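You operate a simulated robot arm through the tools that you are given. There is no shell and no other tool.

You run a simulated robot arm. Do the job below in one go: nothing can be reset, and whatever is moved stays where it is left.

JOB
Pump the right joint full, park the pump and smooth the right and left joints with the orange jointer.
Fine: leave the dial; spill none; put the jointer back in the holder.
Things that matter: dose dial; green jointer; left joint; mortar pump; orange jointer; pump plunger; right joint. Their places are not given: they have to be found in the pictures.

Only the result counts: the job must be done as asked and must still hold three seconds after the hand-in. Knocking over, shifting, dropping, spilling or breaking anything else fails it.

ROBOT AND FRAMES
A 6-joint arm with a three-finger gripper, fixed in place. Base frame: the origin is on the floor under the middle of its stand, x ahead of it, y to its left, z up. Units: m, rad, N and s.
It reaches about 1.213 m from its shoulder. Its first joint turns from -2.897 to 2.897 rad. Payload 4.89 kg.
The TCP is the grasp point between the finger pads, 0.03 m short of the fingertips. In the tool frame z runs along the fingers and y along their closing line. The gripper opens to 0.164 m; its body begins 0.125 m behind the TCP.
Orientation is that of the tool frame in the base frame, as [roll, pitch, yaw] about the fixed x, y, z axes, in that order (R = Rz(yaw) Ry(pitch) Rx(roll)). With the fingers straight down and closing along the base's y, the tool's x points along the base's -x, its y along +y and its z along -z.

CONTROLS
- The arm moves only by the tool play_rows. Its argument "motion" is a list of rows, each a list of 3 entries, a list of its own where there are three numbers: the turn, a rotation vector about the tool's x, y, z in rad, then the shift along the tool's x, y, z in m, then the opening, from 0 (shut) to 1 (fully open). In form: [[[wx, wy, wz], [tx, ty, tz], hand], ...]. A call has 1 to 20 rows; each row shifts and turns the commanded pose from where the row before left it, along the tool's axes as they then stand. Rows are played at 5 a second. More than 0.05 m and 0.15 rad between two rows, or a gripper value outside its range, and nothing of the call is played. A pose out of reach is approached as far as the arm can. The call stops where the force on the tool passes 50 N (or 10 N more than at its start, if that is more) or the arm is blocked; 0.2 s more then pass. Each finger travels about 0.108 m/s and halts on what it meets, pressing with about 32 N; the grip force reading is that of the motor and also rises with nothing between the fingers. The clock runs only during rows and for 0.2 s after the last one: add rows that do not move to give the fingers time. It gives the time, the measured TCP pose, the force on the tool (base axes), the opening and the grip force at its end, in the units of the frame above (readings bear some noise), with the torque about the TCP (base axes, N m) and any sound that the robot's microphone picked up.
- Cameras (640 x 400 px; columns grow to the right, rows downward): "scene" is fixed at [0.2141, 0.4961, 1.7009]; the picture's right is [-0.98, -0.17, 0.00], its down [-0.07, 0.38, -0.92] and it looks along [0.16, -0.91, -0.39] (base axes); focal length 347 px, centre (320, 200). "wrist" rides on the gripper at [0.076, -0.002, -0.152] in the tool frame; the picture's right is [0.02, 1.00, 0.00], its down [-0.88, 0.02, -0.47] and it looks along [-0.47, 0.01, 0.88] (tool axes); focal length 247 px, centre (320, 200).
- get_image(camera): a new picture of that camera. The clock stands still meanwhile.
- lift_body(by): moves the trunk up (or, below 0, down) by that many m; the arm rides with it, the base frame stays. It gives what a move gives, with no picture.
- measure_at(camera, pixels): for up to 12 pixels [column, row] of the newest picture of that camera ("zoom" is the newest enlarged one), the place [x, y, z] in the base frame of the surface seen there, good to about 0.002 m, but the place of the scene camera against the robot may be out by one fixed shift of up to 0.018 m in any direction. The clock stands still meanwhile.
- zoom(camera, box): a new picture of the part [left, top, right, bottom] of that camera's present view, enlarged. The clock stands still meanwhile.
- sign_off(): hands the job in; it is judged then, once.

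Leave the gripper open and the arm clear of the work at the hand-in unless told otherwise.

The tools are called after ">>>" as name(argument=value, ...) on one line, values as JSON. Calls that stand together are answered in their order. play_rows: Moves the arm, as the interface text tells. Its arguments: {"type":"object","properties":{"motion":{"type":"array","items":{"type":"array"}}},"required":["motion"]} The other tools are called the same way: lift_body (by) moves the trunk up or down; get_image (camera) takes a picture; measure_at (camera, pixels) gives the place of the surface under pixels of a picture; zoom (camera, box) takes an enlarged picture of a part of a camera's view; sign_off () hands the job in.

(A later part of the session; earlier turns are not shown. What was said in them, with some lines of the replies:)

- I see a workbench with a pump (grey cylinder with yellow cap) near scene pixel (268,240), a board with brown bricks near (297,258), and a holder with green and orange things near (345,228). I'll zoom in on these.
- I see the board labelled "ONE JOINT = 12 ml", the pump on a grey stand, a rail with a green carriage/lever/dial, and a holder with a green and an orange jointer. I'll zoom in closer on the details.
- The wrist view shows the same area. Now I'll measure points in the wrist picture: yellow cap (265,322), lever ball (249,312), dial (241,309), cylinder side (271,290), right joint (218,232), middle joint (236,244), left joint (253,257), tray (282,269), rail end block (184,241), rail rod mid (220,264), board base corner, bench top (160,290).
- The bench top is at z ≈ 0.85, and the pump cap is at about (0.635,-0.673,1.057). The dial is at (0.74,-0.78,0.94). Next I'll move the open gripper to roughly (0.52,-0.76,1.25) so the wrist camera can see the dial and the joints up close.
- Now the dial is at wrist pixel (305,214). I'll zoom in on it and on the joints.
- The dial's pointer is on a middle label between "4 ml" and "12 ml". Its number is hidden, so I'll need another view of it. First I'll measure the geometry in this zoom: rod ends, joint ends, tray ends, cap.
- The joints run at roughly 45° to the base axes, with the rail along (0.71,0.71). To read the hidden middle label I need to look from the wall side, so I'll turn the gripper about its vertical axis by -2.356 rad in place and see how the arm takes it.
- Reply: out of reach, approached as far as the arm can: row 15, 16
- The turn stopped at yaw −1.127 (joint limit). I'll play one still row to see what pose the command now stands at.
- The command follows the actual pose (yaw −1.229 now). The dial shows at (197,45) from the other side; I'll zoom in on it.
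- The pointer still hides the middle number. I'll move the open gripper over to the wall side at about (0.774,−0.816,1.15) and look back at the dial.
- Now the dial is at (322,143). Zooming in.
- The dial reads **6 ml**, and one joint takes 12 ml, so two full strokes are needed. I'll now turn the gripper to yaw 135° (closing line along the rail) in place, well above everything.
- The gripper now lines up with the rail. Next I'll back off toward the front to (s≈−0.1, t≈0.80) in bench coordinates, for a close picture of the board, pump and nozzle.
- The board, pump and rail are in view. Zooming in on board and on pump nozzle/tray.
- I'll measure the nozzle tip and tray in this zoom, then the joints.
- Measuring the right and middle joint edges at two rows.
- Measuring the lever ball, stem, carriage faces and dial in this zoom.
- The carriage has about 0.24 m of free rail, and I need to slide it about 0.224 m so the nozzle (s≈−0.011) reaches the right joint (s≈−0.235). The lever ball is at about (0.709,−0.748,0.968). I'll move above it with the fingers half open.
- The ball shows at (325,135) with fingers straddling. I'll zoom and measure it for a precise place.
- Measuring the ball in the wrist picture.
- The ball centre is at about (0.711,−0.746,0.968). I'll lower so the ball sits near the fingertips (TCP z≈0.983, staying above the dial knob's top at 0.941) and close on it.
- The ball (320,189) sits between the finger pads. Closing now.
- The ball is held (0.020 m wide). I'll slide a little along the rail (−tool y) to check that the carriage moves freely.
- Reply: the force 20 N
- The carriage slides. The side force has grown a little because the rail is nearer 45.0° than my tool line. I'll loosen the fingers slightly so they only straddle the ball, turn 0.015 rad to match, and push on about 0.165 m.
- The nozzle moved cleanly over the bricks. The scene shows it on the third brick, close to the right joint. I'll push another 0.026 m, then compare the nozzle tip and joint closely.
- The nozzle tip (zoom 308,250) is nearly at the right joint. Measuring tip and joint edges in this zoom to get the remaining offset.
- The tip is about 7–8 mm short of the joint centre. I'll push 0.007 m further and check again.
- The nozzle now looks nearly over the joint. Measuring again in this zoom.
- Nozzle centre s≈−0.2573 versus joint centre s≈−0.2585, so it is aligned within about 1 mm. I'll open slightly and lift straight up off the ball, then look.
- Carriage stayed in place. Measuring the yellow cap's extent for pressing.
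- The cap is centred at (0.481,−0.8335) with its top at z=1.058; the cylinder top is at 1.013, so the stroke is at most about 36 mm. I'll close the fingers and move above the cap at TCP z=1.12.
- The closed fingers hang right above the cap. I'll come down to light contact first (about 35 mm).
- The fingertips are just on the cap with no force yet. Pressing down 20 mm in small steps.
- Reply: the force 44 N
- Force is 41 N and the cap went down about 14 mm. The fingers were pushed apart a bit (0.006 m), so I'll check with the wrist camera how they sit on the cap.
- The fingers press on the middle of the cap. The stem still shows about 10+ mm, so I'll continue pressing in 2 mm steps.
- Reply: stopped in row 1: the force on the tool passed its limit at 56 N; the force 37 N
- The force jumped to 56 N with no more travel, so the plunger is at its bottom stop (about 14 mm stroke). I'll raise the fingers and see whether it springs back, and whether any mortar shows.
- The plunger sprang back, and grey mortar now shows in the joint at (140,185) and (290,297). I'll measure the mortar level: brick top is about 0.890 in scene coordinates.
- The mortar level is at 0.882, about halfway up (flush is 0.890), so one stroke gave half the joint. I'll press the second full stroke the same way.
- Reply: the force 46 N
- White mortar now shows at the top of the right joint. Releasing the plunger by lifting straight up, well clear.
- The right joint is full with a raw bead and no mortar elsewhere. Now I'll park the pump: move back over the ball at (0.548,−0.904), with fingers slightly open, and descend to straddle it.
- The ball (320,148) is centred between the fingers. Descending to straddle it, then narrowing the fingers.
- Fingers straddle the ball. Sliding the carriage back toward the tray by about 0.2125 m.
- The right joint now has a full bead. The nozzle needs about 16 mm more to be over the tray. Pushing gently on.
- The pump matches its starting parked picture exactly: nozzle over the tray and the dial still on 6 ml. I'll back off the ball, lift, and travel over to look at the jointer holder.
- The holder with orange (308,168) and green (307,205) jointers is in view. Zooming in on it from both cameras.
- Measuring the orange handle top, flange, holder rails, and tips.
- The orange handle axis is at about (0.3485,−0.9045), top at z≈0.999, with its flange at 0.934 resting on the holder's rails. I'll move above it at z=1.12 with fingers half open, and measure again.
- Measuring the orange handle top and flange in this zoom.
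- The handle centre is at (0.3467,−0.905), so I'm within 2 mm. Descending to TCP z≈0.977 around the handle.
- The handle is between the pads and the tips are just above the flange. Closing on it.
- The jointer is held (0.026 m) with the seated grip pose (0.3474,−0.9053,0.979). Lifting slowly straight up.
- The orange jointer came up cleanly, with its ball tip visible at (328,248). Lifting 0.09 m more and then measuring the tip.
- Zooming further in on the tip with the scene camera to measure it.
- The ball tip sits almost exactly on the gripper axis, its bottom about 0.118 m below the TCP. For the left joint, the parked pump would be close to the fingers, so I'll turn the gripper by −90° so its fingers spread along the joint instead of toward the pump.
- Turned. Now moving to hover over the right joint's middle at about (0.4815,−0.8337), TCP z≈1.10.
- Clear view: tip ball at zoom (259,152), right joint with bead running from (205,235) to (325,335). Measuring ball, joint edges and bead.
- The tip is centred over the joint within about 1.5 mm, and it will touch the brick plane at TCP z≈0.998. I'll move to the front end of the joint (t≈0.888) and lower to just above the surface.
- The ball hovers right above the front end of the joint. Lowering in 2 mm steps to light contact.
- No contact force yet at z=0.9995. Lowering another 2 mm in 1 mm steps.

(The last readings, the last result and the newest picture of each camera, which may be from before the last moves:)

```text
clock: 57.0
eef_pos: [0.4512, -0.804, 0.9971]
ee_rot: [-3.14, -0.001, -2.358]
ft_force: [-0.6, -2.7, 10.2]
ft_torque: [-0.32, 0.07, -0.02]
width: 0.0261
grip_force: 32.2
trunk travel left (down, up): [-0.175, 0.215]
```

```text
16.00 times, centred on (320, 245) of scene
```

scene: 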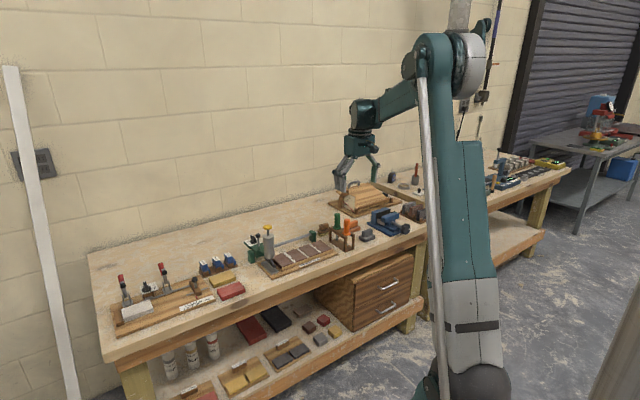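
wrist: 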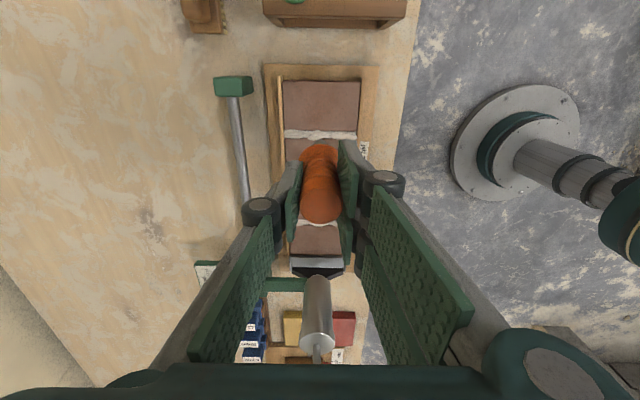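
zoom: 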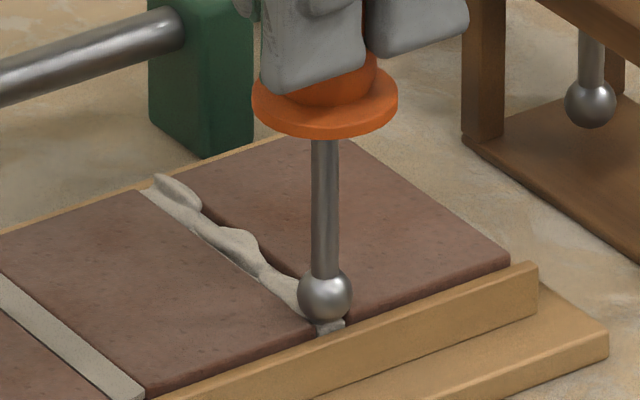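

Contact at 10 N. Now dragging the ball slowly along the joint toward the wall (−tool y), first 30 mm.

>>> play_rows(motion=[[[0, 0, 0], [0, -0.006, 0], 0], [[0, 0, 0], [0, -0.006, 0], 0], [[0, 0, 0], [0, -0.006, 0], 0], [[0, 0, 0], [0, -0.006, 0], 0], [[0, 0, 0], [0, -0.006, 0], 0]])

>>> zoom(camera="scene", box=[308, 235, 332, 255])

```text
clock: 58.2
eef_pos: [0.4717, -0.8255, 0.9963]
ee_rot: [-3.139, 0.0, -2.358]
ft_force: [-2.8, 0.4, 3.3]
ft_torque: [0.01, 0.3, 0.02]
width: 0.026
grip_force: 31.8
trunk travel left (down, up): [-0.175, 0.215]
```

```text
16.00 times, centred on (320, 245) of scene
```

zoom: 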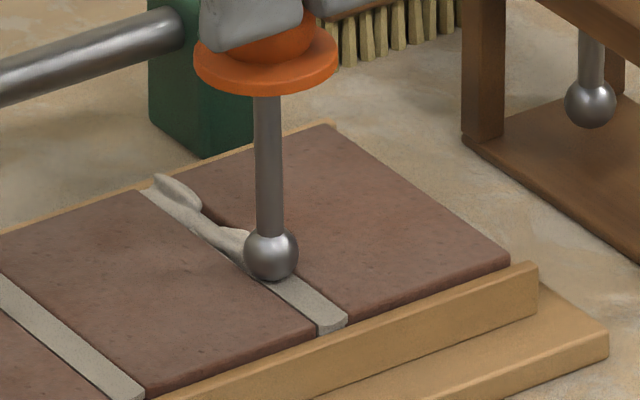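

The joint is smooth behind the ball. Continuing to the rear end of the joint.

>>> play_rows(motion=[[[0, 0, 0], [0, -0.006, 0.0003], 0], [[0, 0, 0], [0, -0.006, 0], 0], [[0, 0, 0], [0, -0.006, 0], 0], [[0, 0, 0], [0, -0.006, 0], 0], [[0, 0, 0], [0, -0.006, 0], 0], [[0, 0, 0], [0, -0.006, 0], 0], [[0, 0, 0], [0, -0.006, 0], 0], [[0, 0, 0], [0, -0.006, 0], 0]])

>>> zoom(camera="scene", box=[308, 235, 332, 255])

```text
clock: 60.0
eef_pos: [0.506, -0.8587, 0.9958]
ee_rot: [-3.141, 0.0, -2.359]
ft_force: [-2.3, -1.6, 1.5]
ft_torque: [-0.19, 0.28, 0.0]
width: 0.0258
grip_force: 32.7
trunk travel left (down, up): [-0.175, 0.215]
```

```text
16.00 times, centred on (320, 245) of scene
```

zoom: 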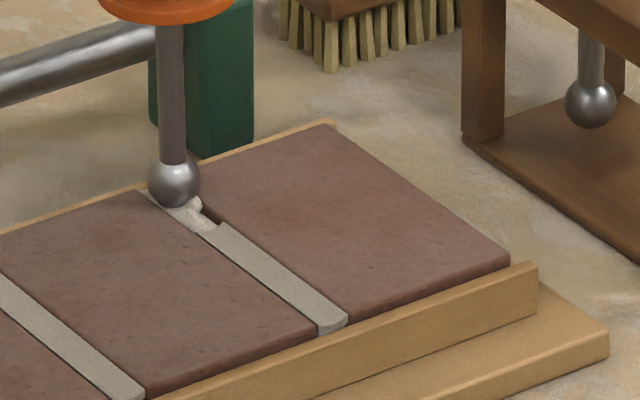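

Most of it is smooth, but the last ~15 mm at the rear is still rough; the ball drifted about 1.5–2 mm to the left there with a low force. I'll shift 1.8 mm toward −s, press a touch more, and go on to the rear end, then come back.

>>> play_rows(motion=[[[0, 0, 0], [0.001, 0, 0], 0], [[0, 0, 0], [0.001, 0, 0.0005], 0], [[0, 0, 0], [0, -0.004, 0.0005], 0], [[0, 0, 0], [0, -0.004, 0], 0], [[0, 0, 0], [0, 0, 0], 0]])

>>> zoom(camera="scene", box=[308, 235, 332, 255])

```text
clock: 61.2
eef_pos: [0.5103, -0.8649, 0.9963]
ee_rot: [-3.14, 0.001, -2.357]
ft_force: [2.9, 11.4, 11.1]
ft_torque: [1.32, -0.16, -0.05]
width: 0.0261
grip_force: 31.9
trunk travel left (down, up): [-0.175, 0.215]
```

```text
16.00 times, centred on (320, 245) of scene
```

zoom: 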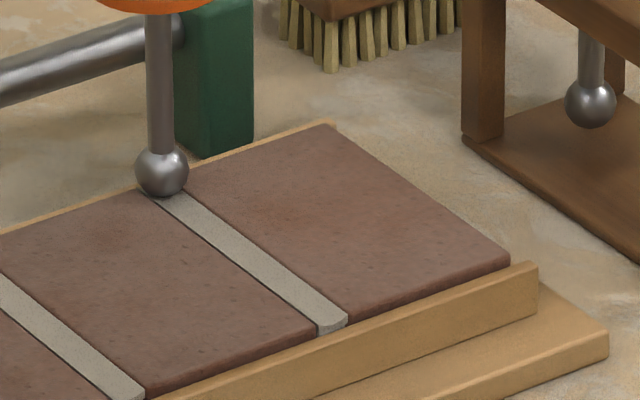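

The whole right joint now looks smooth from end to end. I'll lift straight up and inspect.

>>> play_rows(motion=[[[0, 0, 0], [0, 0.001, -0.003], 0], [[0, 0, 0], [0, 0, -0.012], 0], [[0, 0, 0], [0, 0, -0.025], 0], [[0, 0, 0], [0, 0, -0.03], 0], [[0, 0, 0], [0, 0, 0], 0]])

>>> zoom(camera="scene", box=[308, 235, 332, 255])

>>> zoom(camera="scene", box=[255, 225, 335, 290])

>>> get_image(camera="wrist")

```text
clock: 62.4
eef_pos: [0.5092, -0.8649, 1.066]
ee_rot: [-3.14, 0.001, -2.357]
ft_force: [0.2, 0.5, -0.9]
ft_torque: [-0.05, -0.05, -0.01]
width: 0.026
grip_force: 31.6
trunk travel left (down, up): [-0.175, 0.215]
```

```text
16.00 times, centred on (320, 245) of scene
```

zoom: 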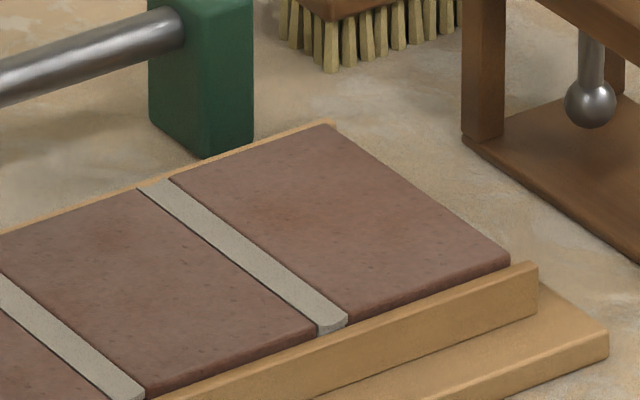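

```text
6.15 times, centred on (295, 258) of scene
```

zoom: 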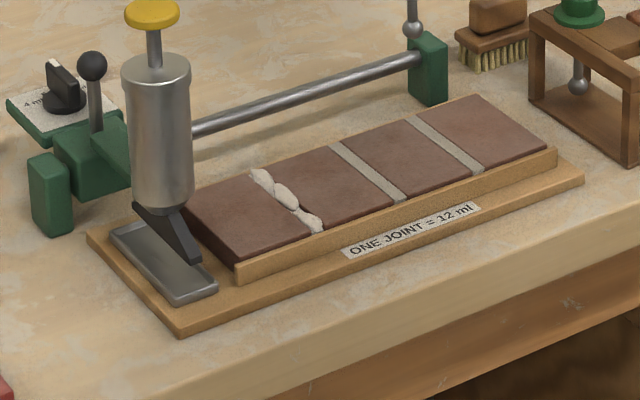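

```text
taken
```

wrist: 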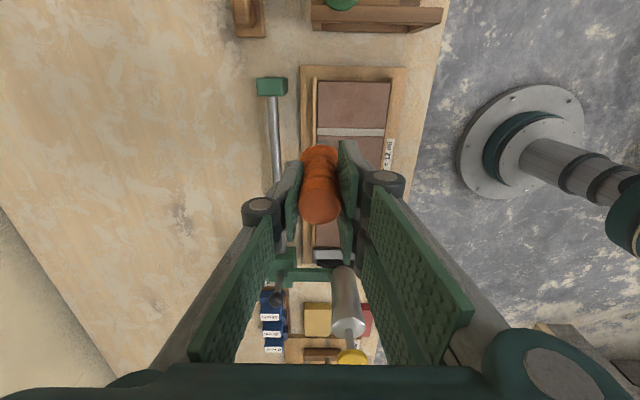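

The right joint is fully smooth. I'll measure it and then hover over the left joint (expected s≈−0.1175) at safe height, checking clearance from the parked pump.

>>> measure_at(camera="wrist", pixels=[[325, 131], [350, 132], [375, 132], [350, 110], [345, 142], [328, 240]])

>>> play_rows(motion=[[[0, 0, 0], [0, 0, -0.014], 0], [[0, 0, 0], [-0.0334, 0.0105, 0], 0], [[0, 0, 0], [-0.0334, 0.0105, 0], 0], [[0, 0, 0], [-0.0334, 0.0105, 0], 0], [[0, 0, 0], [-0.0334, 0.0105, 0], 0], [[0, 0, 0], [0, 0, 0], 0]])

>>> zoom(camera="scene", box=[255, 200, 335, 290])

>>> get_image(camera="wrist")

```text
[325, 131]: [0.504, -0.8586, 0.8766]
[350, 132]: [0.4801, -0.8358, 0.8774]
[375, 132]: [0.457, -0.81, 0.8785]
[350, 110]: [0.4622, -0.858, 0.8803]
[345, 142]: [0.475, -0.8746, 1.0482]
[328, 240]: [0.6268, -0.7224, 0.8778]
```

```text
clock: 63.8
eef_pos: [0.5746, -0.74, 1.0799]
ee_rot: [-3.138, 0.001, -2.359]
ft_force: [0.4, 0.3, -0.7]
ft_torque: [-0.03, 0.01, 0.04]
width: 0.0259
grip_force: 32.2
trunk travel left (down, up): [-0.175, 0.215]
```

```text
4.44 times, centred on (295, 245) of scene
```

zoom: 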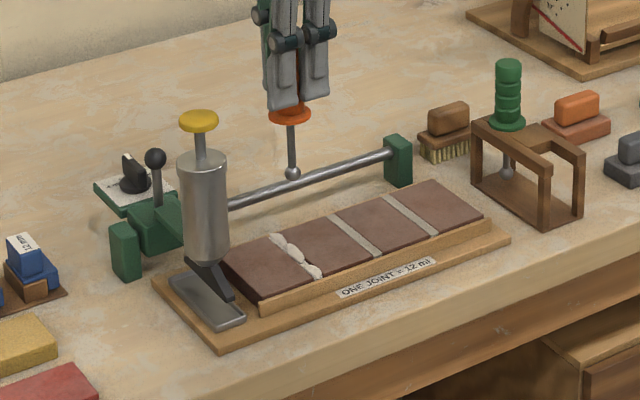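

```text
taken
```

wrist: 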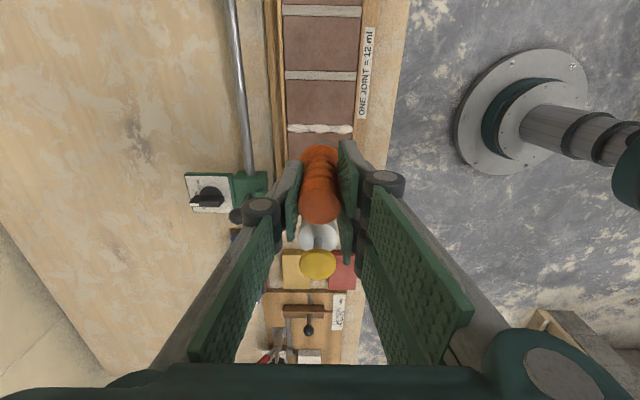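

The gripper hovers over the left joint; the pump cap is visible at (318,264) beyond. Zooming into both views to measure the left joint against the tip.

>>> zoom(camera="wrist", box=[270, 60, 375, 140])

>>> zoom(camera="scene", box=[265, 228, 309, 266])

```text
5.00 times, centred on (322, 100) of wrist
```

zoom: 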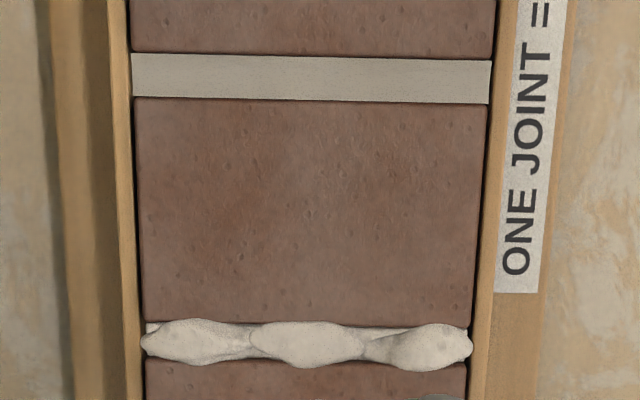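

```text
10.53 times, centred on (287, 247) of scene
```

zoom: 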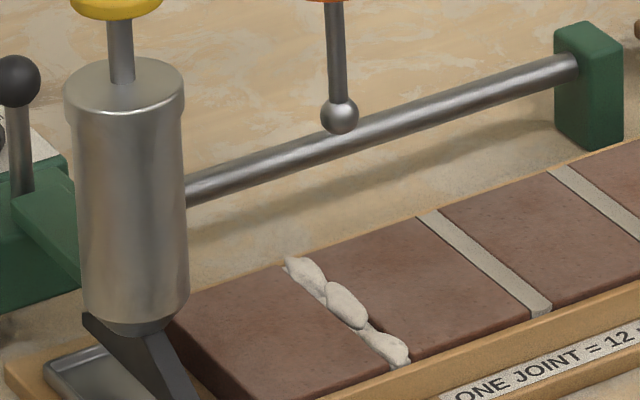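

Measuring mid and left joints (wrist) and the tip and left joint (scene zoom).

>>> measure_at(camera="wrist", pixels=[[290, 75.5], [320, 75.8], [350, 76.3], [286, 128], [320, 128.6], [349, 129.5], [320, 122], [315, 134], [300, 134]])

>>> measure_at(camera="zoom", pixels=[[340, 115], [340, 128], [303, 272], [345, 302], [390, 347], [275, 272], [380, 360], [320, 260], [420, 350], [435, 225], [520, 295]])

```text
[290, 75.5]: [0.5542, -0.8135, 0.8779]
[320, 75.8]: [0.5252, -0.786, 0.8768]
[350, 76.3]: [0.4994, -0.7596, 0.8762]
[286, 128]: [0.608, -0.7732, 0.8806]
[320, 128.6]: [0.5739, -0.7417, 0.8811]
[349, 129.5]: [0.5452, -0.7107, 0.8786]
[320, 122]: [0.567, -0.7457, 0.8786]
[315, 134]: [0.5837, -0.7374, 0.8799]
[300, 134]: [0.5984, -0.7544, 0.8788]
```

```text
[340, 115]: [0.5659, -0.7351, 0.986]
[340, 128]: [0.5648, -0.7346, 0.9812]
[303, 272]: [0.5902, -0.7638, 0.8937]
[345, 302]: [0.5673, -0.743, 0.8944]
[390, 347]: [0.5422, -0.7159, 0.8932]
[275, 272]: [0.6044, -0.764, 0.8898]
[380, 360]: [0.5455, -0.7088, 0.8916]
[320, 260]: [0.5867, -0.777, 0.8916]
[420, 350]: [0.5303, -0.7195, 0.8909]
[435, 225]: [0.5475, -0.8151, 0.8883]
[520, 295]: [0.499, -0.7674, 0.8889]
```

The left joint centre is at s≈−0.1175 and the tip is right over it. I'll move to its front end (t≈0.8875) and lower to just above the bead.

>>> play_rows(motion=[[[0, 0, 0], [0, 0.021, 0], 0], [[0, 0, 0], [0, 0.021, 0], 0], [[0, 0, 0], [0, 0, 0.03], 0], [[0, 0, 0], [0, 0, 0.03], 0], [[0, 0, 0], [0, 0, 0.015], 0], [[0, 0, 0], [0, 0, 0], 0]])

>>> zoom(camera="scene", box=[265, 228, 309, 270])

```text
clock: 65.2
eef_pos: [0.5468, -0.7119, 1.003]
ee_rot: [-3.141, 0.0, -2.358]
ft_force: [1.1, -0.4, -0.9]
ft_torque: [0.06, 0.05, 0.01]
width: 0.0258
grip_force: 31.6
trunk travel left (down, up): [-0.175, 0.215]
```

```text
9.52 times, centred on (287, 249) of scene
```

zoom: 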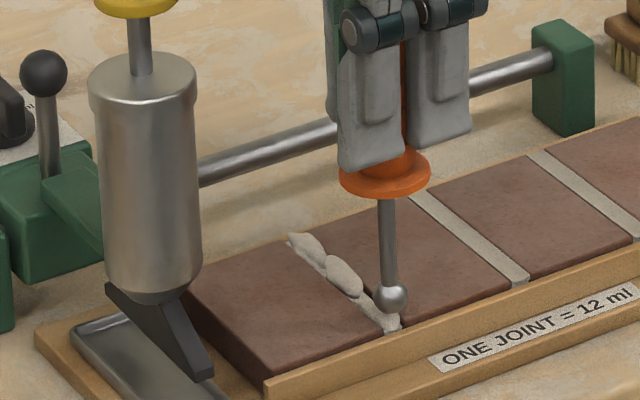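

The ball is right over the joint's front end. Lowering gently to contact.

>>> play_rows(motion=[[[0, 0, 0], [0.0004, 0.002, 0.002], 0], [[0, 0, 0], [0, 0, 0.002], 0], [[0, 0, 0], [0, 0, 0.001], 0], [[0, 0, 0], [0, 0, 0.001], 0], [[0, 0, 0], [0, 0, 0], 0]])

>>> zoom(camera="scene", box=[270, 240, 304, 266])

```text
clock: 66.4
eef_pos: [0.5426, -0.7114, 0.9981]
ee_rot: [-3.139, 0.001, -2.358]
ft_force: [0.5, -0.1, -1.3]
ft_torque: [0.0, -0.01, 0.0]
width: 0.0259
grip_force: 31.8
trunk travel left (down, up): [-0.175, 0.215]
```

```text
15.38 times, centred on (287, 253) of scene
```

zoom: 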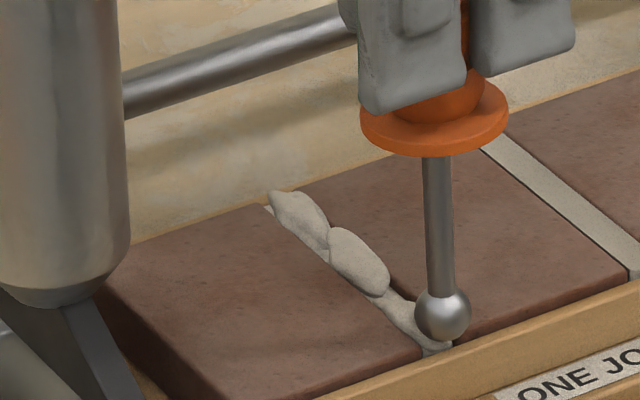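

No contact yet. The ball may be 2–3 mm right of the joint centre here, so I'll measure ball and brick edges in this zoom.

>>> measure_at(camera="zoom", pixels=[[442, 315], [421, 315], [463, 315], [442, 335], [412, 352], [425, 354], [437, 349], [448, 345], [460, 340], [355, 300], [385, 265], [400, 310]])

>>> get_image(camera="wrist")

```text
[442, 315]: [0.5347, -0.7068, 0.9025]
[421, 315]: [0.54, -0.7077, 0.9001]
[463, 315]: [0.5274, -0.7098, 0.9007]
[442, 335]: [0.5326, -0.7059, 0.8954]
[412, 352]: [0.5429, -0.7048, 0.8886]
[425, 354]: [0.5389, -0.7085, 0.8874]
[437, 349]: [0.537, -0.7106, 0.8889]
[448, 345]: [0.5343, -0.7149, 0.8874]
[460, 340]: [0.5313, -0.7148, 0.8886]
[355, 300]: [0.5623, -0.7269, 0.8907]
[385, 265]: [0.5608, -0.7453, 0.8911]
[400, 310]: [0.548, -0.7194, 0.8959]
```

```text
taken
```

wrist: 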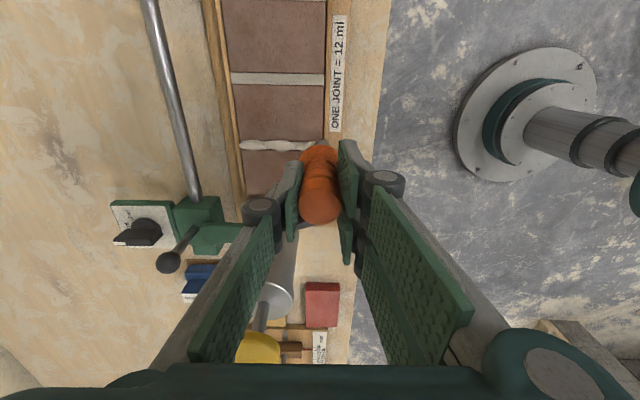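

The ball is about 2.2 mm too far toward −s. I'll shift it by +2.2 mm (tool −x), then lower to contact.

>>> play_rows(motion=[[[0, 0, 0], [-0.0022, 0, 0], 0], [[0, 0, 0], [0, 0, 0.001], 0], [[0, 0, 0], [0, 0, 0], 0]])

>>> zoom(camera="scene", box=[270, 240, 304, 266])

```text
clock: 67.2
eef_pos: [0.5458, -0.7087, 0.9975]
ee_rot: [-3.14, -0.001, -2.359]
ft_force: [-0.1, 0.5, -1.4]
ft_torque: [0.03, -0.03, -0.01]
width: 0.0261
grip_force: 31.9
trunk travel left (down, up): [-0.175, 0.215]
```

```text
15.38 times, centred on (287, 253) of scene
```

zoom: 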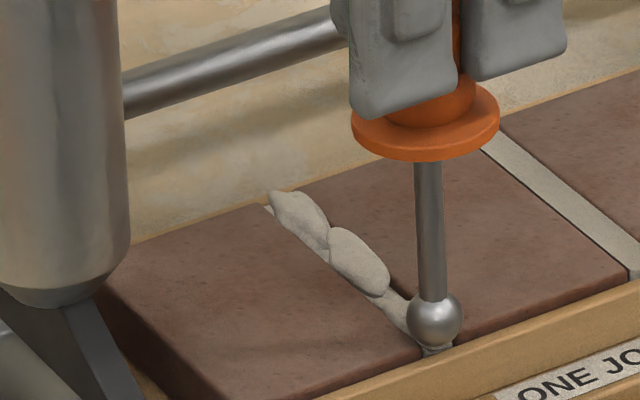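

Now the ball is centred over the joint's front end. Lowering 1 mm at a time to contact.

>>> play_rows(motion=[[[0, 0, 0], [0, 0, 0.001], 0], [[0, 0, 0], [0, 0, 0.0005], 0], [[0, 0, 0], [0, 0, 0], 0]])

```text
clock: 68.0
eef_pos: [0.5445, -0.7086, 0.9968]
ee_rot: [-3.14, -0.001, -2.36]
ft_force: [-2.0, -3.3, 13.0]
ft_torque: [-0.32, 0.32, -0.03]
width: 0.0261
grip_force: 31.7
trunk travel left (down, up): [-0.175, 0.215]
```

Contact at 13 N. Dragging toward the wall with a slight extra downward feed to keep pressure.

>>> play_rows(motion=[[[0, 0, 0], [0, -0.006, 0.0001], 0], [[0, 0, 0], [0, -0.006, 0.0002], 0], [[0, 0, 0], [0, -0.006, 0.0002], 0], [[0, 0, 0], [0, -0.006, 0.0001], 0], [[0, 0, 0], [0, -0.006, 0], 0]])

>>> zoom(camera="scene", box=[270, 240, 304, 266])

```text
clock: 69.2
eef_pos: [0.5652, -0.7287, 0.9963]
ee_rot: [-3.139, 0.001, -2.358]
ft_force: [-10.5, 3.6, 16.5]
ft_torque: [0.36, 1.26, 0.04]
width: 0.0264
grip_force: 32.4
trunk travel left (down, up): [-0.175, 0.215]
```

```text
15.38 times, centred on (287, 253) of scene
```

zoom: 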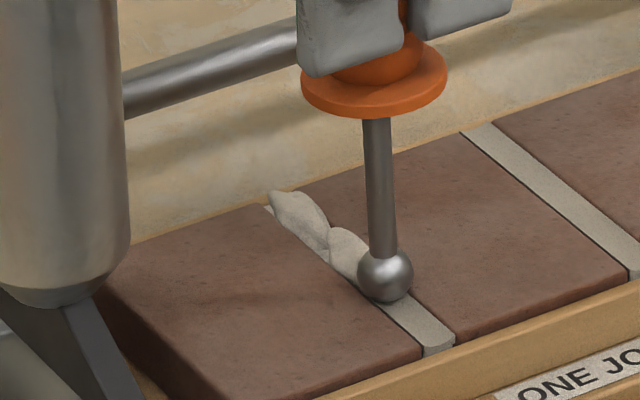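

Smooth behind the ball so far, 16 N pressure. Continuing to the rear with a tiny side correction.

>>> play_rows(motion=[[[0, 0, 0], [0.0004, -0.006, 0], 0], [[0, 0, 0], [0.0002, -0.006, 0], 0], [[0, 0, 0], [0, -0.006, 0], 0], [[0, 0, 0], [0, -0.006, 0], 0], [[0, 0, 0], [0, -0.006, 0], 0]])

>>> zoom(camera="scene", box=[270, 240, 304, 266])

```text
clock: 70.4
eef_pos: [0.586, -0.7527, 0.9955]
ee_rot: [-3.139, -0.002, -2.358]
ft_force: [0.9, 9.1, 10.2]
ft_torque: [0.99, -0.05, -0.04]
width: 0.0264
grip_force: 32.4
trunk travel left (down, up): [-0.175, 0.215]
```

```text
15.38 times, centred on (287, 253) of scene
```

zoom: 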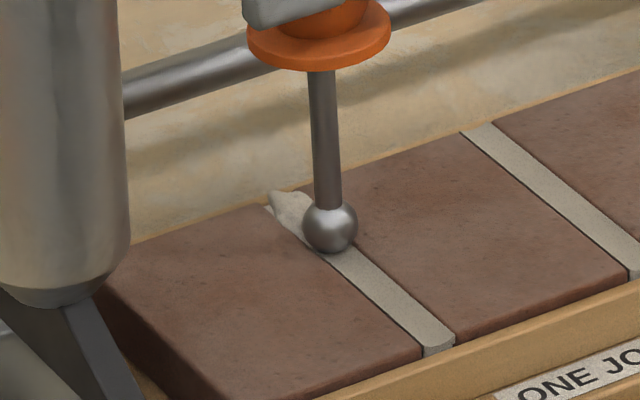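

Good so far. Finishing the last 30 mm to the rear end.

>>> play_rows(motion=[[[0, 0, 0], [-0.0003, -0.006, 0.0002], 0], [[0, 0, 0], [-0.0003, -0.006, 0.0002], 0], [[0, 0, 0], [0, -0.006, 0.0001], 0], [[0, 0, 0], [0, -0.006, 0], 0], [[0, 0, 0], [0, -0.005, 0], 0], [[0, 0, 0], [0, 0, 0], 0]])

>>> zoom(camera="scene", box=[270, 240, 304, 266])

```text
clock: 71.8
eef_pos: [0.6067, -0.7717, 0.9951]
ee_rot: [-3.139, 0.001, -2.357]
ft_force: [-4.9, 3.4, 11.1]
ft_torque: [0.42, 0.64, 0.0]
width: 0.0262
grip_force: 32.3
trunk travel left (down, up): [-0.175, 0.215]
```

```text
15.38 times, centred on (287, 253) of scene
```

zoom: 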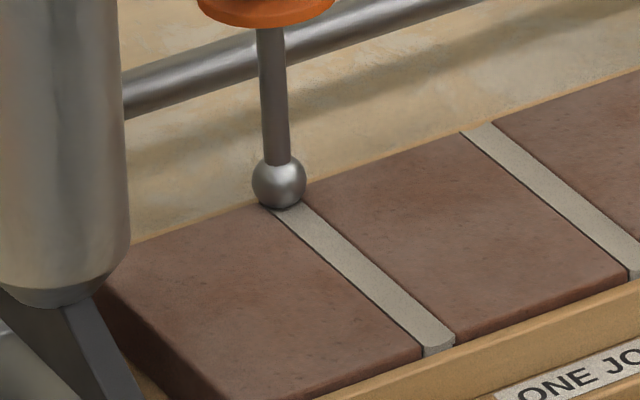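

The left joint is smooth to the rear end. Lifting straight up and inspecting both joints.

>>> play_rows(motion=[[[0, 0, 0], [0, 0, -0.003], 0], [[0, 0, 0], [0, 0, -0.012], 0], [[0, 0, 0], [0, 0, -0.03], 0], [[0, 0, 0], [0, 0, -0.04], 0], [[0, 0, 0], [0, 0, -0.04], 0], [[0, 0, 0], [0, 0, 0], 0]])

>>> zoom(camera="scene", box=[255, 225, 335, 285])

>>> zoom(camera="scene", box=[270, 240, 304, 266])

```text
clock: 73.2
eef_pos: [0.6063, -0.7707, 1.1222]
ee_rot: [-3.141, 0.0, -2.358]
ft_force: [-0.7, 0.8, -1.0]
ft_torque: [-0.08, -0.07, -0.01]
width: 0.0262
grip_force: 32.6
trunk travel left (down, up): [-0.175, 0.215]
```

```text
6.67 times, centred on (295, 255) of scene
```

zoom: 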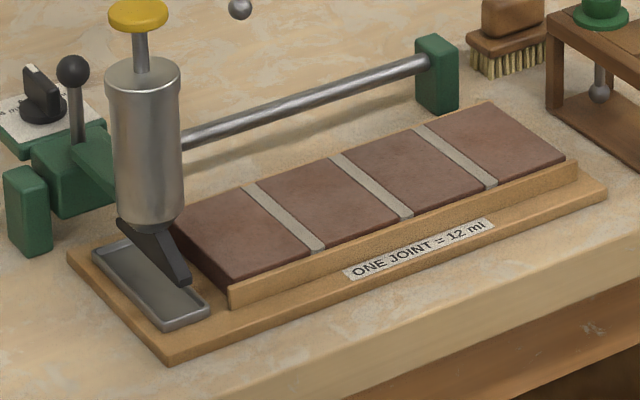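

```text
15.38 times, centred on (287, 253) of scene
```

zoom: 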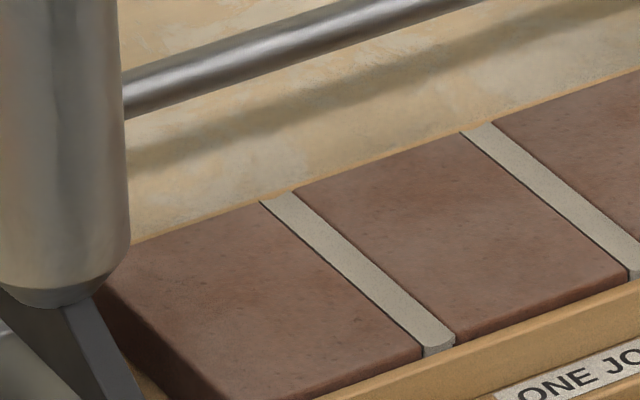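

All joints are smooth and clean. Now returning the jointer: I'll raise a bit, turn back to yaw 135° (so opening the fingers won't hit the green jointer), and travel to above its slot.

>>> play_rows(motion=[[[0, 0, 0], [0, 0, -0.02], 0], [[0, 0, 0], [0, 0, -0.02], 0], [[0, 0, 0.1428], [0, 0, 0], 0], [[0, 0, 0.1428], [0, 0, 0], 0], [[0, 0, 0.1428], [0, 0, 0], 0], [[0, 0, 0.1428], [0, 0, 0], 0], [[0, 0, 0.1428], [0, 0, 0], 0], [[0, 0, 0.1428], [0, 0, 0], 0], [[0, 0, 0.1428], [0, 0, 0], 0], [[0, 0, 0.1428], [0, 0, 0], 0], [[0, 0, 0.1428], [0, 0, 0], 0], [[0, 0, 0.1428], [0, 0, 0], 0], [[0, 0, 0.1428], [0, 0, 0], 0]])

>>> play_rows(motion=[[[0, 0, 0], [0.01256, -0.03975, 0], 0], [[0, 0, 0], [0.01256, -0.03975, 0], 0], [[0, 0, 0], [0.01256, -0.03975, 0], 0], [[0, 0, 0], [0.01256, -0.03975, 0], 0], [[0, 0, 0], [0.01256, -0.03975, 0], 0], [[0, 0, 0], [0.01256, -0.03975, 0], 0], [[0, 0, 0], [0.01256, -0.03975, 0], 0], [[0, 0, 0], [0, 0, 0], 0]])

>>> zoom(camera="scene", box=[315, 180, 370, 250])

>>> get_image(camera="wrist")

```text
clock: 76.0
eef_pos: [0.607, -0.7721, 1.1594]
ee_rot: [3.141, 0.002, 2.352]
ft_force: [-0.4, 0.6, -1.0]
ft_torque: [-0.02, -0.01, 0.02]
width: 0.0263
grip_force: 31.5
trunk travel left (down, up): [-0.175, 0.215]
```

```text
clock: 77.8
eef_pos: [0.3466, -0.9073, 1.1579]
ee_rot: [-3.142, 0.0, 2.354]
ft_force: [-2.0, -0.6, -1.0]
ft_torque: [0.03, -0.09, 0.01]
width: 0.0262
grip_force: 31.5
trunk travel left (down, up): [-0.175, 0.215]
```

```text
5.71 times, centred on (342, 215) of scene
```

zoom: 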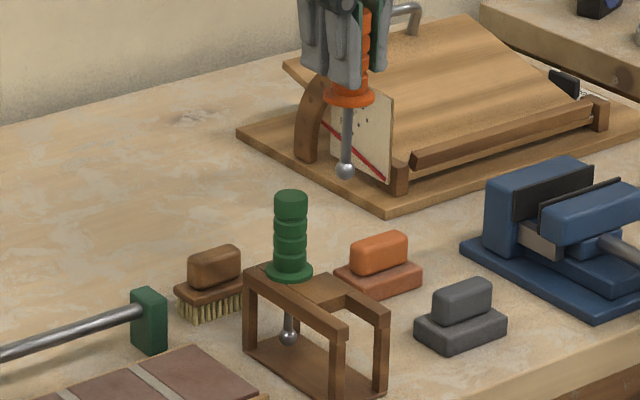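

```text
taken
```

wrist: 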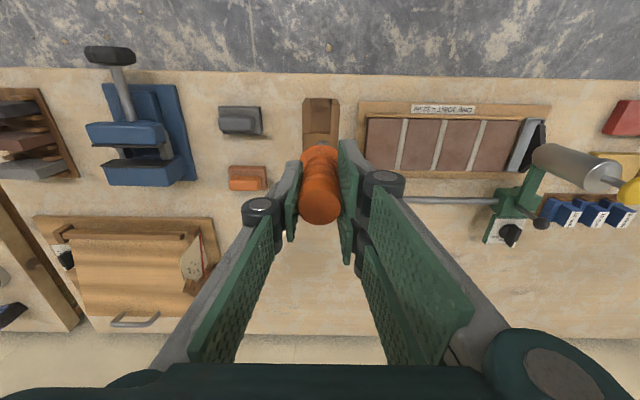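

Above the slot. I'll check whether the jointer is still straight in the grip before inserting.

>>> zoom(camera="scene", box=[334, 186, 360, 212])

>>> zoom(camera="wrist", box=[270, 80, 370, 230])

```text
15.38 times, centred on (347, 199) of scene
```

zoom: 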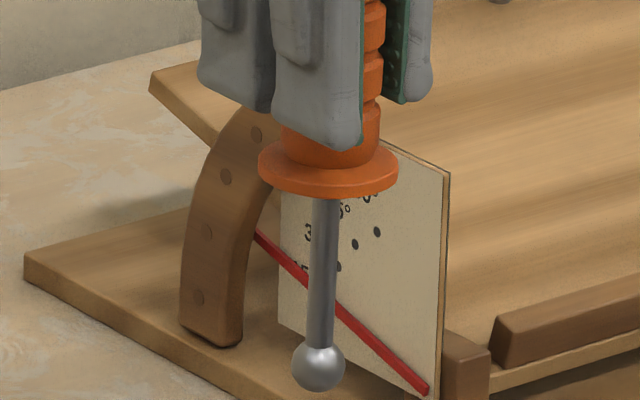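

```text
2.67 times, centred on (320, 155) of wrist
```

zoom: 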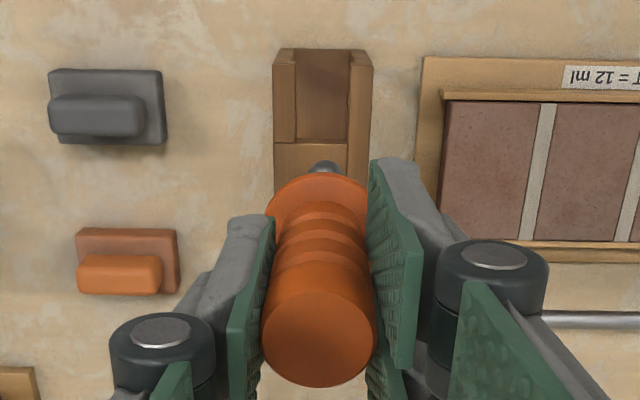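

The shaft is as straight as when picked up. Measuring the slot: plate edge, rails, in this zoom.

>>> measure_at(camera="zoom", pixels=[[310, 148], [310, 138], [292, 100], [300, 100], [346, 100], [354, 100], [285, 60], [360, 60], [323, 90], [325, 165], [280, 100], [366, 100]])

>>> play_rows(motion=[[[0, 0, 0], [0, 0, 0], 0]])

```text
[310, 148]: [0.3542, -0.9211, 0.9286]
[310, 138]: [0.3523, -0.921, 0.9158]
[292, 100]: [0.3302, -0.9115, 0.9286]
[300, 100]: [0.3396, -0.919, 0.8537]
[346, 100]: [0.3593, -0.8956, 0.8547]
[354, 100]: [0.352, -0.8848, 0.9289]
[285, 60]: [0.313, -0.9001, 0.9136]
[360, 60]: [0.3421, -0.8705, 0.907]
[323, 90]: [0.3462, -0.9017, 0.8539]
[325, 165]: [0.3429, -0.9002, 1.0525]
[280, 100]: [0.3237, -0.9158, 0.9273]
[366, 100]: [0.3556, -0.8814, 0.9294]
```

```text
clock: 78.2
eef_pos: [0.348, -0.9058, 1.1585]
ee_rot: [3.141, 0.003, 2.355]
ft_force: [0.1, 0.2, -1.4]
ft_torque: [0.0, 0.02, -0.02]
width: 0.026
grip_force: 32.4
trunk travel left (down, up): [-0.175, 0.215]
```

The slot spans s −0.409…−0.379 with the plate edge at t≈0.901. The tip at (−0.394, 0.887) fits with clearance. Lowering until the ball is just above the slot, then checking.

>>> play_rows(motion=[[[0, 0, 0], [0, 0, 0.03], 0], [[0, 0, 0], [0, 0, 0.03], 0], [[0, 0, 0], [0, 0, 0.03], 0], [[0, 0, 0], [0, 0, 0.012], 0], [[0, 0, 0], [0, 0, 0], 0]])

>>> zoom(camera="scene", box=[325, 205, 367, 250])

```text
clock: 79.4
eef_pos: [0.3482, -0.9063, 1.0561]
ee_rot: [3.141, 0.001, 2.354]
ft_force: [0.3, -0.4, -1.3]
ft_torque: [0.02, 0.01, 0.0]
width: 0.026
grip_force: 32.0
trunk travel left (down, up): [-0.175, 0.215]
```

```text
8.89 times, centred on (346, 228) of scene
```

zoom: 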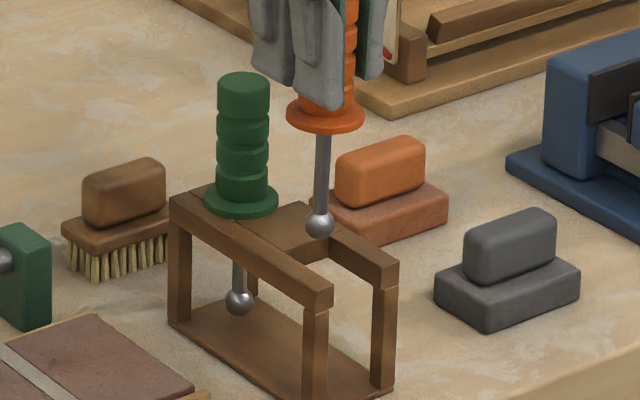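

The ball is aligned with the slot opening. Lowering slowly in; any contact will show in the force.

>>> play_rows(motion=[[[0, 0, 0], [0, 0, 0.01], 0], [[0, 0, 0], [0, 0, 0.01], 0], [[0, 0, 0], [0, 0, 0.012], 0], [[0, 0, 0], [0, 0, 0.015], 0], [[0, 0, 0], [0, 0, 0.015], 0], [[0, 0, 0], [0, 0, 0.008], 0], [[0, 0, 0], [0, 0, 0], 0]])

>>> zoom(camera="scene", box=[325, 205, 367, 255])

```text
clock: 81.0
eef_pos: [0.3482, -0.907, 0.9864]
ee_rot: [-3.141, 0.002, 2.354]
ft_force: [-0.6, -0.8, -1.7]
ft_torque: [0.04, -0.02, 0.01]
width: 0.026
grip_force: 32.3
trunk travel left (down, up): [-0.175, 0.215]
```

```text
8.00 times, centred on (346, 230) of scene
```

zoom: 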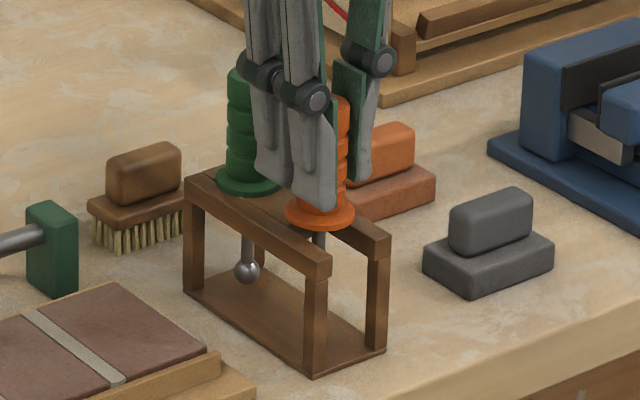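

The shaft is in the slot and the flange about 7 mm above the rails. Lowering the last bit.

>>> play_rows(motion=[[[0, 0, 0], [0, 0, 0.003], 0], [[0, 0, 0], [0, 0, 0.002], 0], [[0, 0, 0], [0, 0, 0.001], 0], [[0, 0, 0], [0, 0, 0.001], 0], [[0, 0, 0], [0, 0, 0], 0]])

>>> zoom(camera="scene", box=[325, 205, 367, 255])

```text
clock: 82.2
eef_pos: [0.3482, -0.9069, 0.9813]
ee_rot: [3.141, 0.001, 2.355]
ft_force: [0.9, -0.3, -1.1]
ft_torque: [0.02, 0.0, 0.01]
width: 0.0258
grip_force: 31.9
trunk travel left (down, up): [-0.175, 0.215]
```

```text
8.00 times, centred on (346, 230) of scene
```

zoom: 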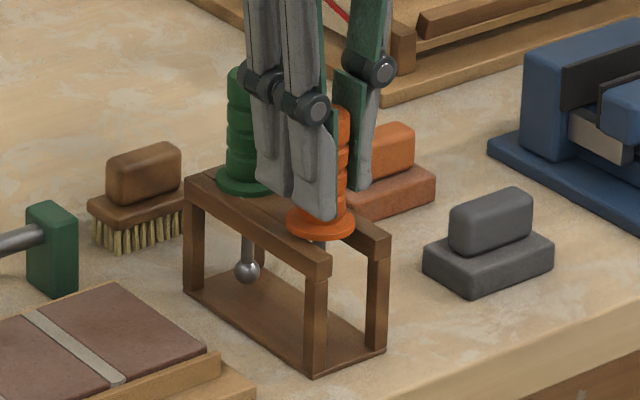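

No contact yet at z=0.981. Continuing in 1 mm steps.

>>> play_rows(motion=[[[0, 0, 0], [0, 0, 0.001], 0], [[0, 0, 0], [0, 0, 0.001], 0], [[0, 0, 0], [0, 0, 0], 0]])

```text
clock: 83.0
eef_pos: [0.3474, -0.9054, 0.9787]
ee_rot: [-3.141, 0.002, 2.355]
ft_force: [1.7, 0.3, 2.2]
ft_torque: [-0.06, -0.01, 0.0]
width: 0.0258
grip_force: 32.0
trunk travel left (down, up): [-0.175, 0.215]
```

The flange is seated (force +2 N at z=0.9787, the original pose). Opening the fingers slowly.

>>> play_rows(motion=[[[0, 0, 0], [0, 0, 0], 0.17], [[0, 0, 0], [0, 0, 0], 0.22], [[0, 0, 0], [0, 0, 0], 0.3], [[0, 0, 0], [0, 0, 0], 0.4], [[0, 0, 0], [0, 0, 0], 0.45], [[0, 0, 0], [0, 0, 0], 0.45]])

>>> get_image(camera="wrist")

>>> zoom(camera="scene", box=[325, 205, 367, 255])

```text
clock: 84.4
eef_pos: [0.3475, -0.906, 0.9797]
ee_rot: [3.14, 0.002, 2.355]
ft_force: [0.6, 0.3, -0.7]
ft_torque: [0.01, 0.04, 0.01]
width: 0.0737
grip_force: 0.1
trunk travel left (down, up): [-0.175, 0.215]
```

```text
taken
```

wrist: 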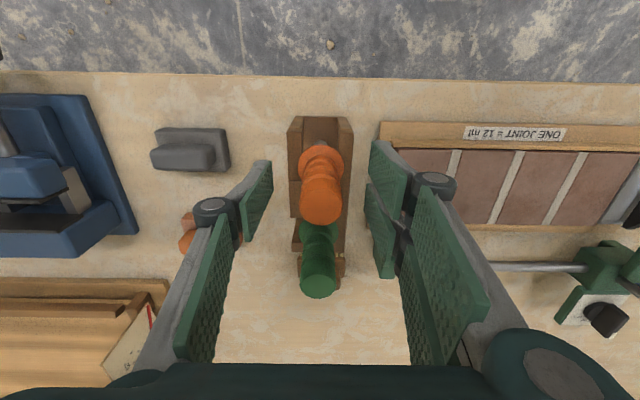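

```text
8.00 times, centred on (346, 230) of scene
```

zoom: 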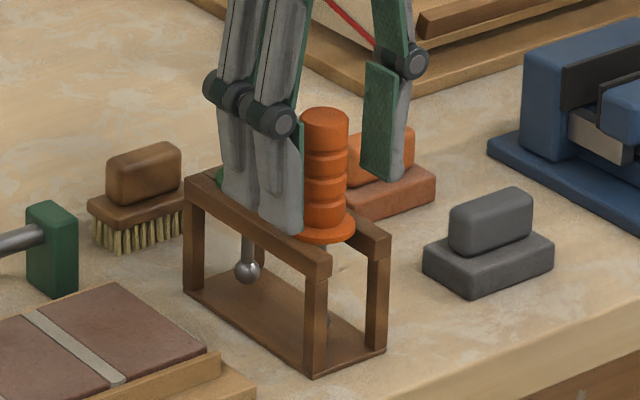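

The orange jointer stands upright in its slot. I'll lift the open gripper straight up, then back off to a clear place.

>>> play_rows(motion=[[[0, 0, 0], [0, 0, -0.015], 0.45], [[0, 0, 0], [0, 0, -0.03], 0.45], [[0, 0, 0], [0, 0, -0.04], 0.5], [[0, 0, 0], [0, 0, -0.045], 0.6], [[0, 0, 0], [0, 0, -0.045], 0.8], [[0, 0, 0], [0, 0, -0.045], 1], [[0, 0, 0], [0.04, 0, -0.02], 1], [[0, 0, 0], [0.045, 0, 0], 1], [[0, 0, 0], [0.045, 0, 0], 1], [[0, 0, 0], [0.045, 0, 0], 1], [[0, 0, 0], [0, 0, 0], 1]])

>>> zoom(camera="scene", box=[325, 205, 367, 255])

>>> zoom(camera="scene", box=[230, 200, 390, 300])

>>> get_image(camera="wrist")

```text
clock: 86.8
eef_pos: [0.223, -0.7807, 1.2193]
ee_rot: [3.14, 0.004, 2.355]
ft_force: [-0.5, 0.9, 0.7]
ft_torque: [-0.11, -0.12, 0.0]
width: 0.1641
grip_force: 0.0
trunk travel left (down, up): [-0.175, 0.215]
```

```text
8.00 times, centred on (346, 230) of scene
```

zoom: 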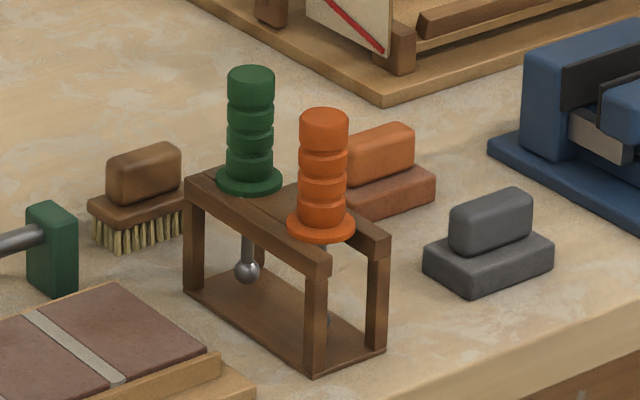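

```text
4.00 times, centred on (310, 250) of scene
```

zoom: 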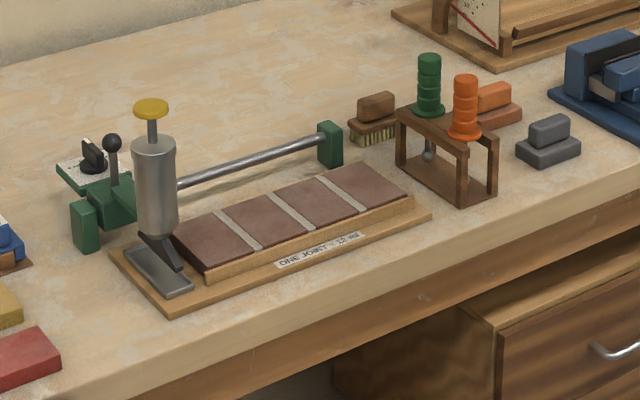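

```text
taken
```

wrist: 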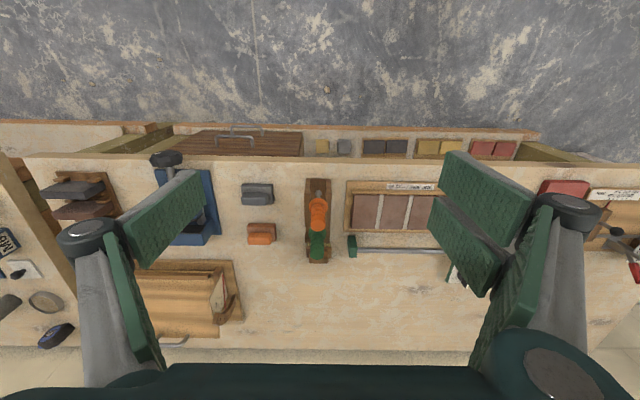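

All looks right. One last close check of the dial, the parked nozzle and the joints before handing in.

>>> zoom(camera="scene", box=[240, 220, 290, 280])

>>> zoom(camera="scene", box=[272, 230, 336, 275])

```text
6.67 times, centred on (265, 250) of scene
```

zoom: 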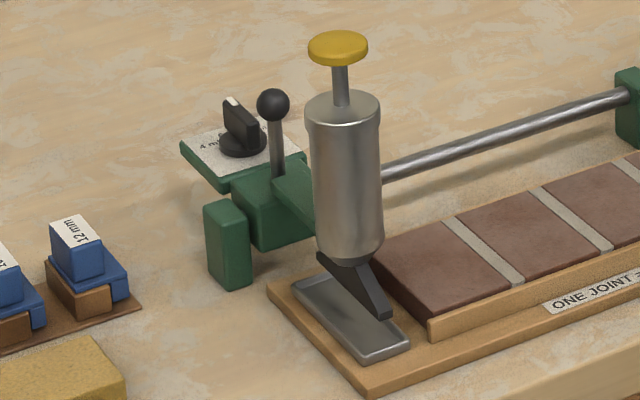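

```text
8.89 times, centred on (304, 252) of scene
```

zoom: 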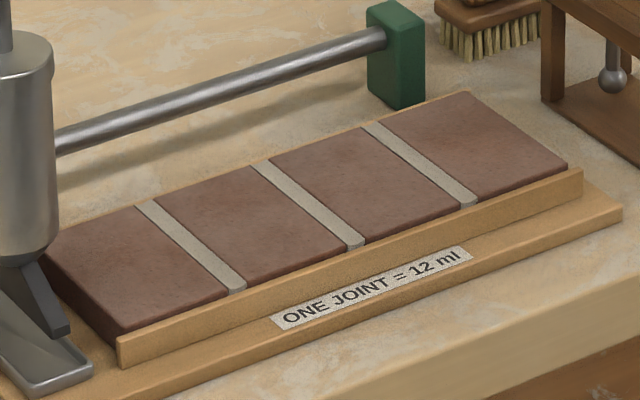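

The dial is unchanged on 6 ml and the pump is parked over its tray exactly as at the start. The right joint is filled, the right and left joints are smooth, and there is no spilled mortar. The orange jointer is back in the holder, and the gripper is open and clear of the work. Handing in.

>>> sign_off()

```text
The job is handed in.
```

The job is done and handed in. I checked the result in close-up pictures just before the hand-in; the hand-in gave no verdict.

- **Right joint:** filled with two full strokes of the pump. The dial read 6 ml, and the label says one joint takes 12 ml.
- **Pump:** slid back along its rail and parked with the nozzle over the tray, in the same place as at the start.
- **Smoothing:** the right and left joints were both smoothed along their full length with the orange jointer. On the right joint the rear end needed a second, slightly firmer pass.
- **Dial, spills and holder:** the dial was left on 6 ml and no spilled mortar showed. The orange jointer stands back in its slot in the holder.

The gripper is open and the arm is clear of the work. Nothing else looked moved in the final pictures.
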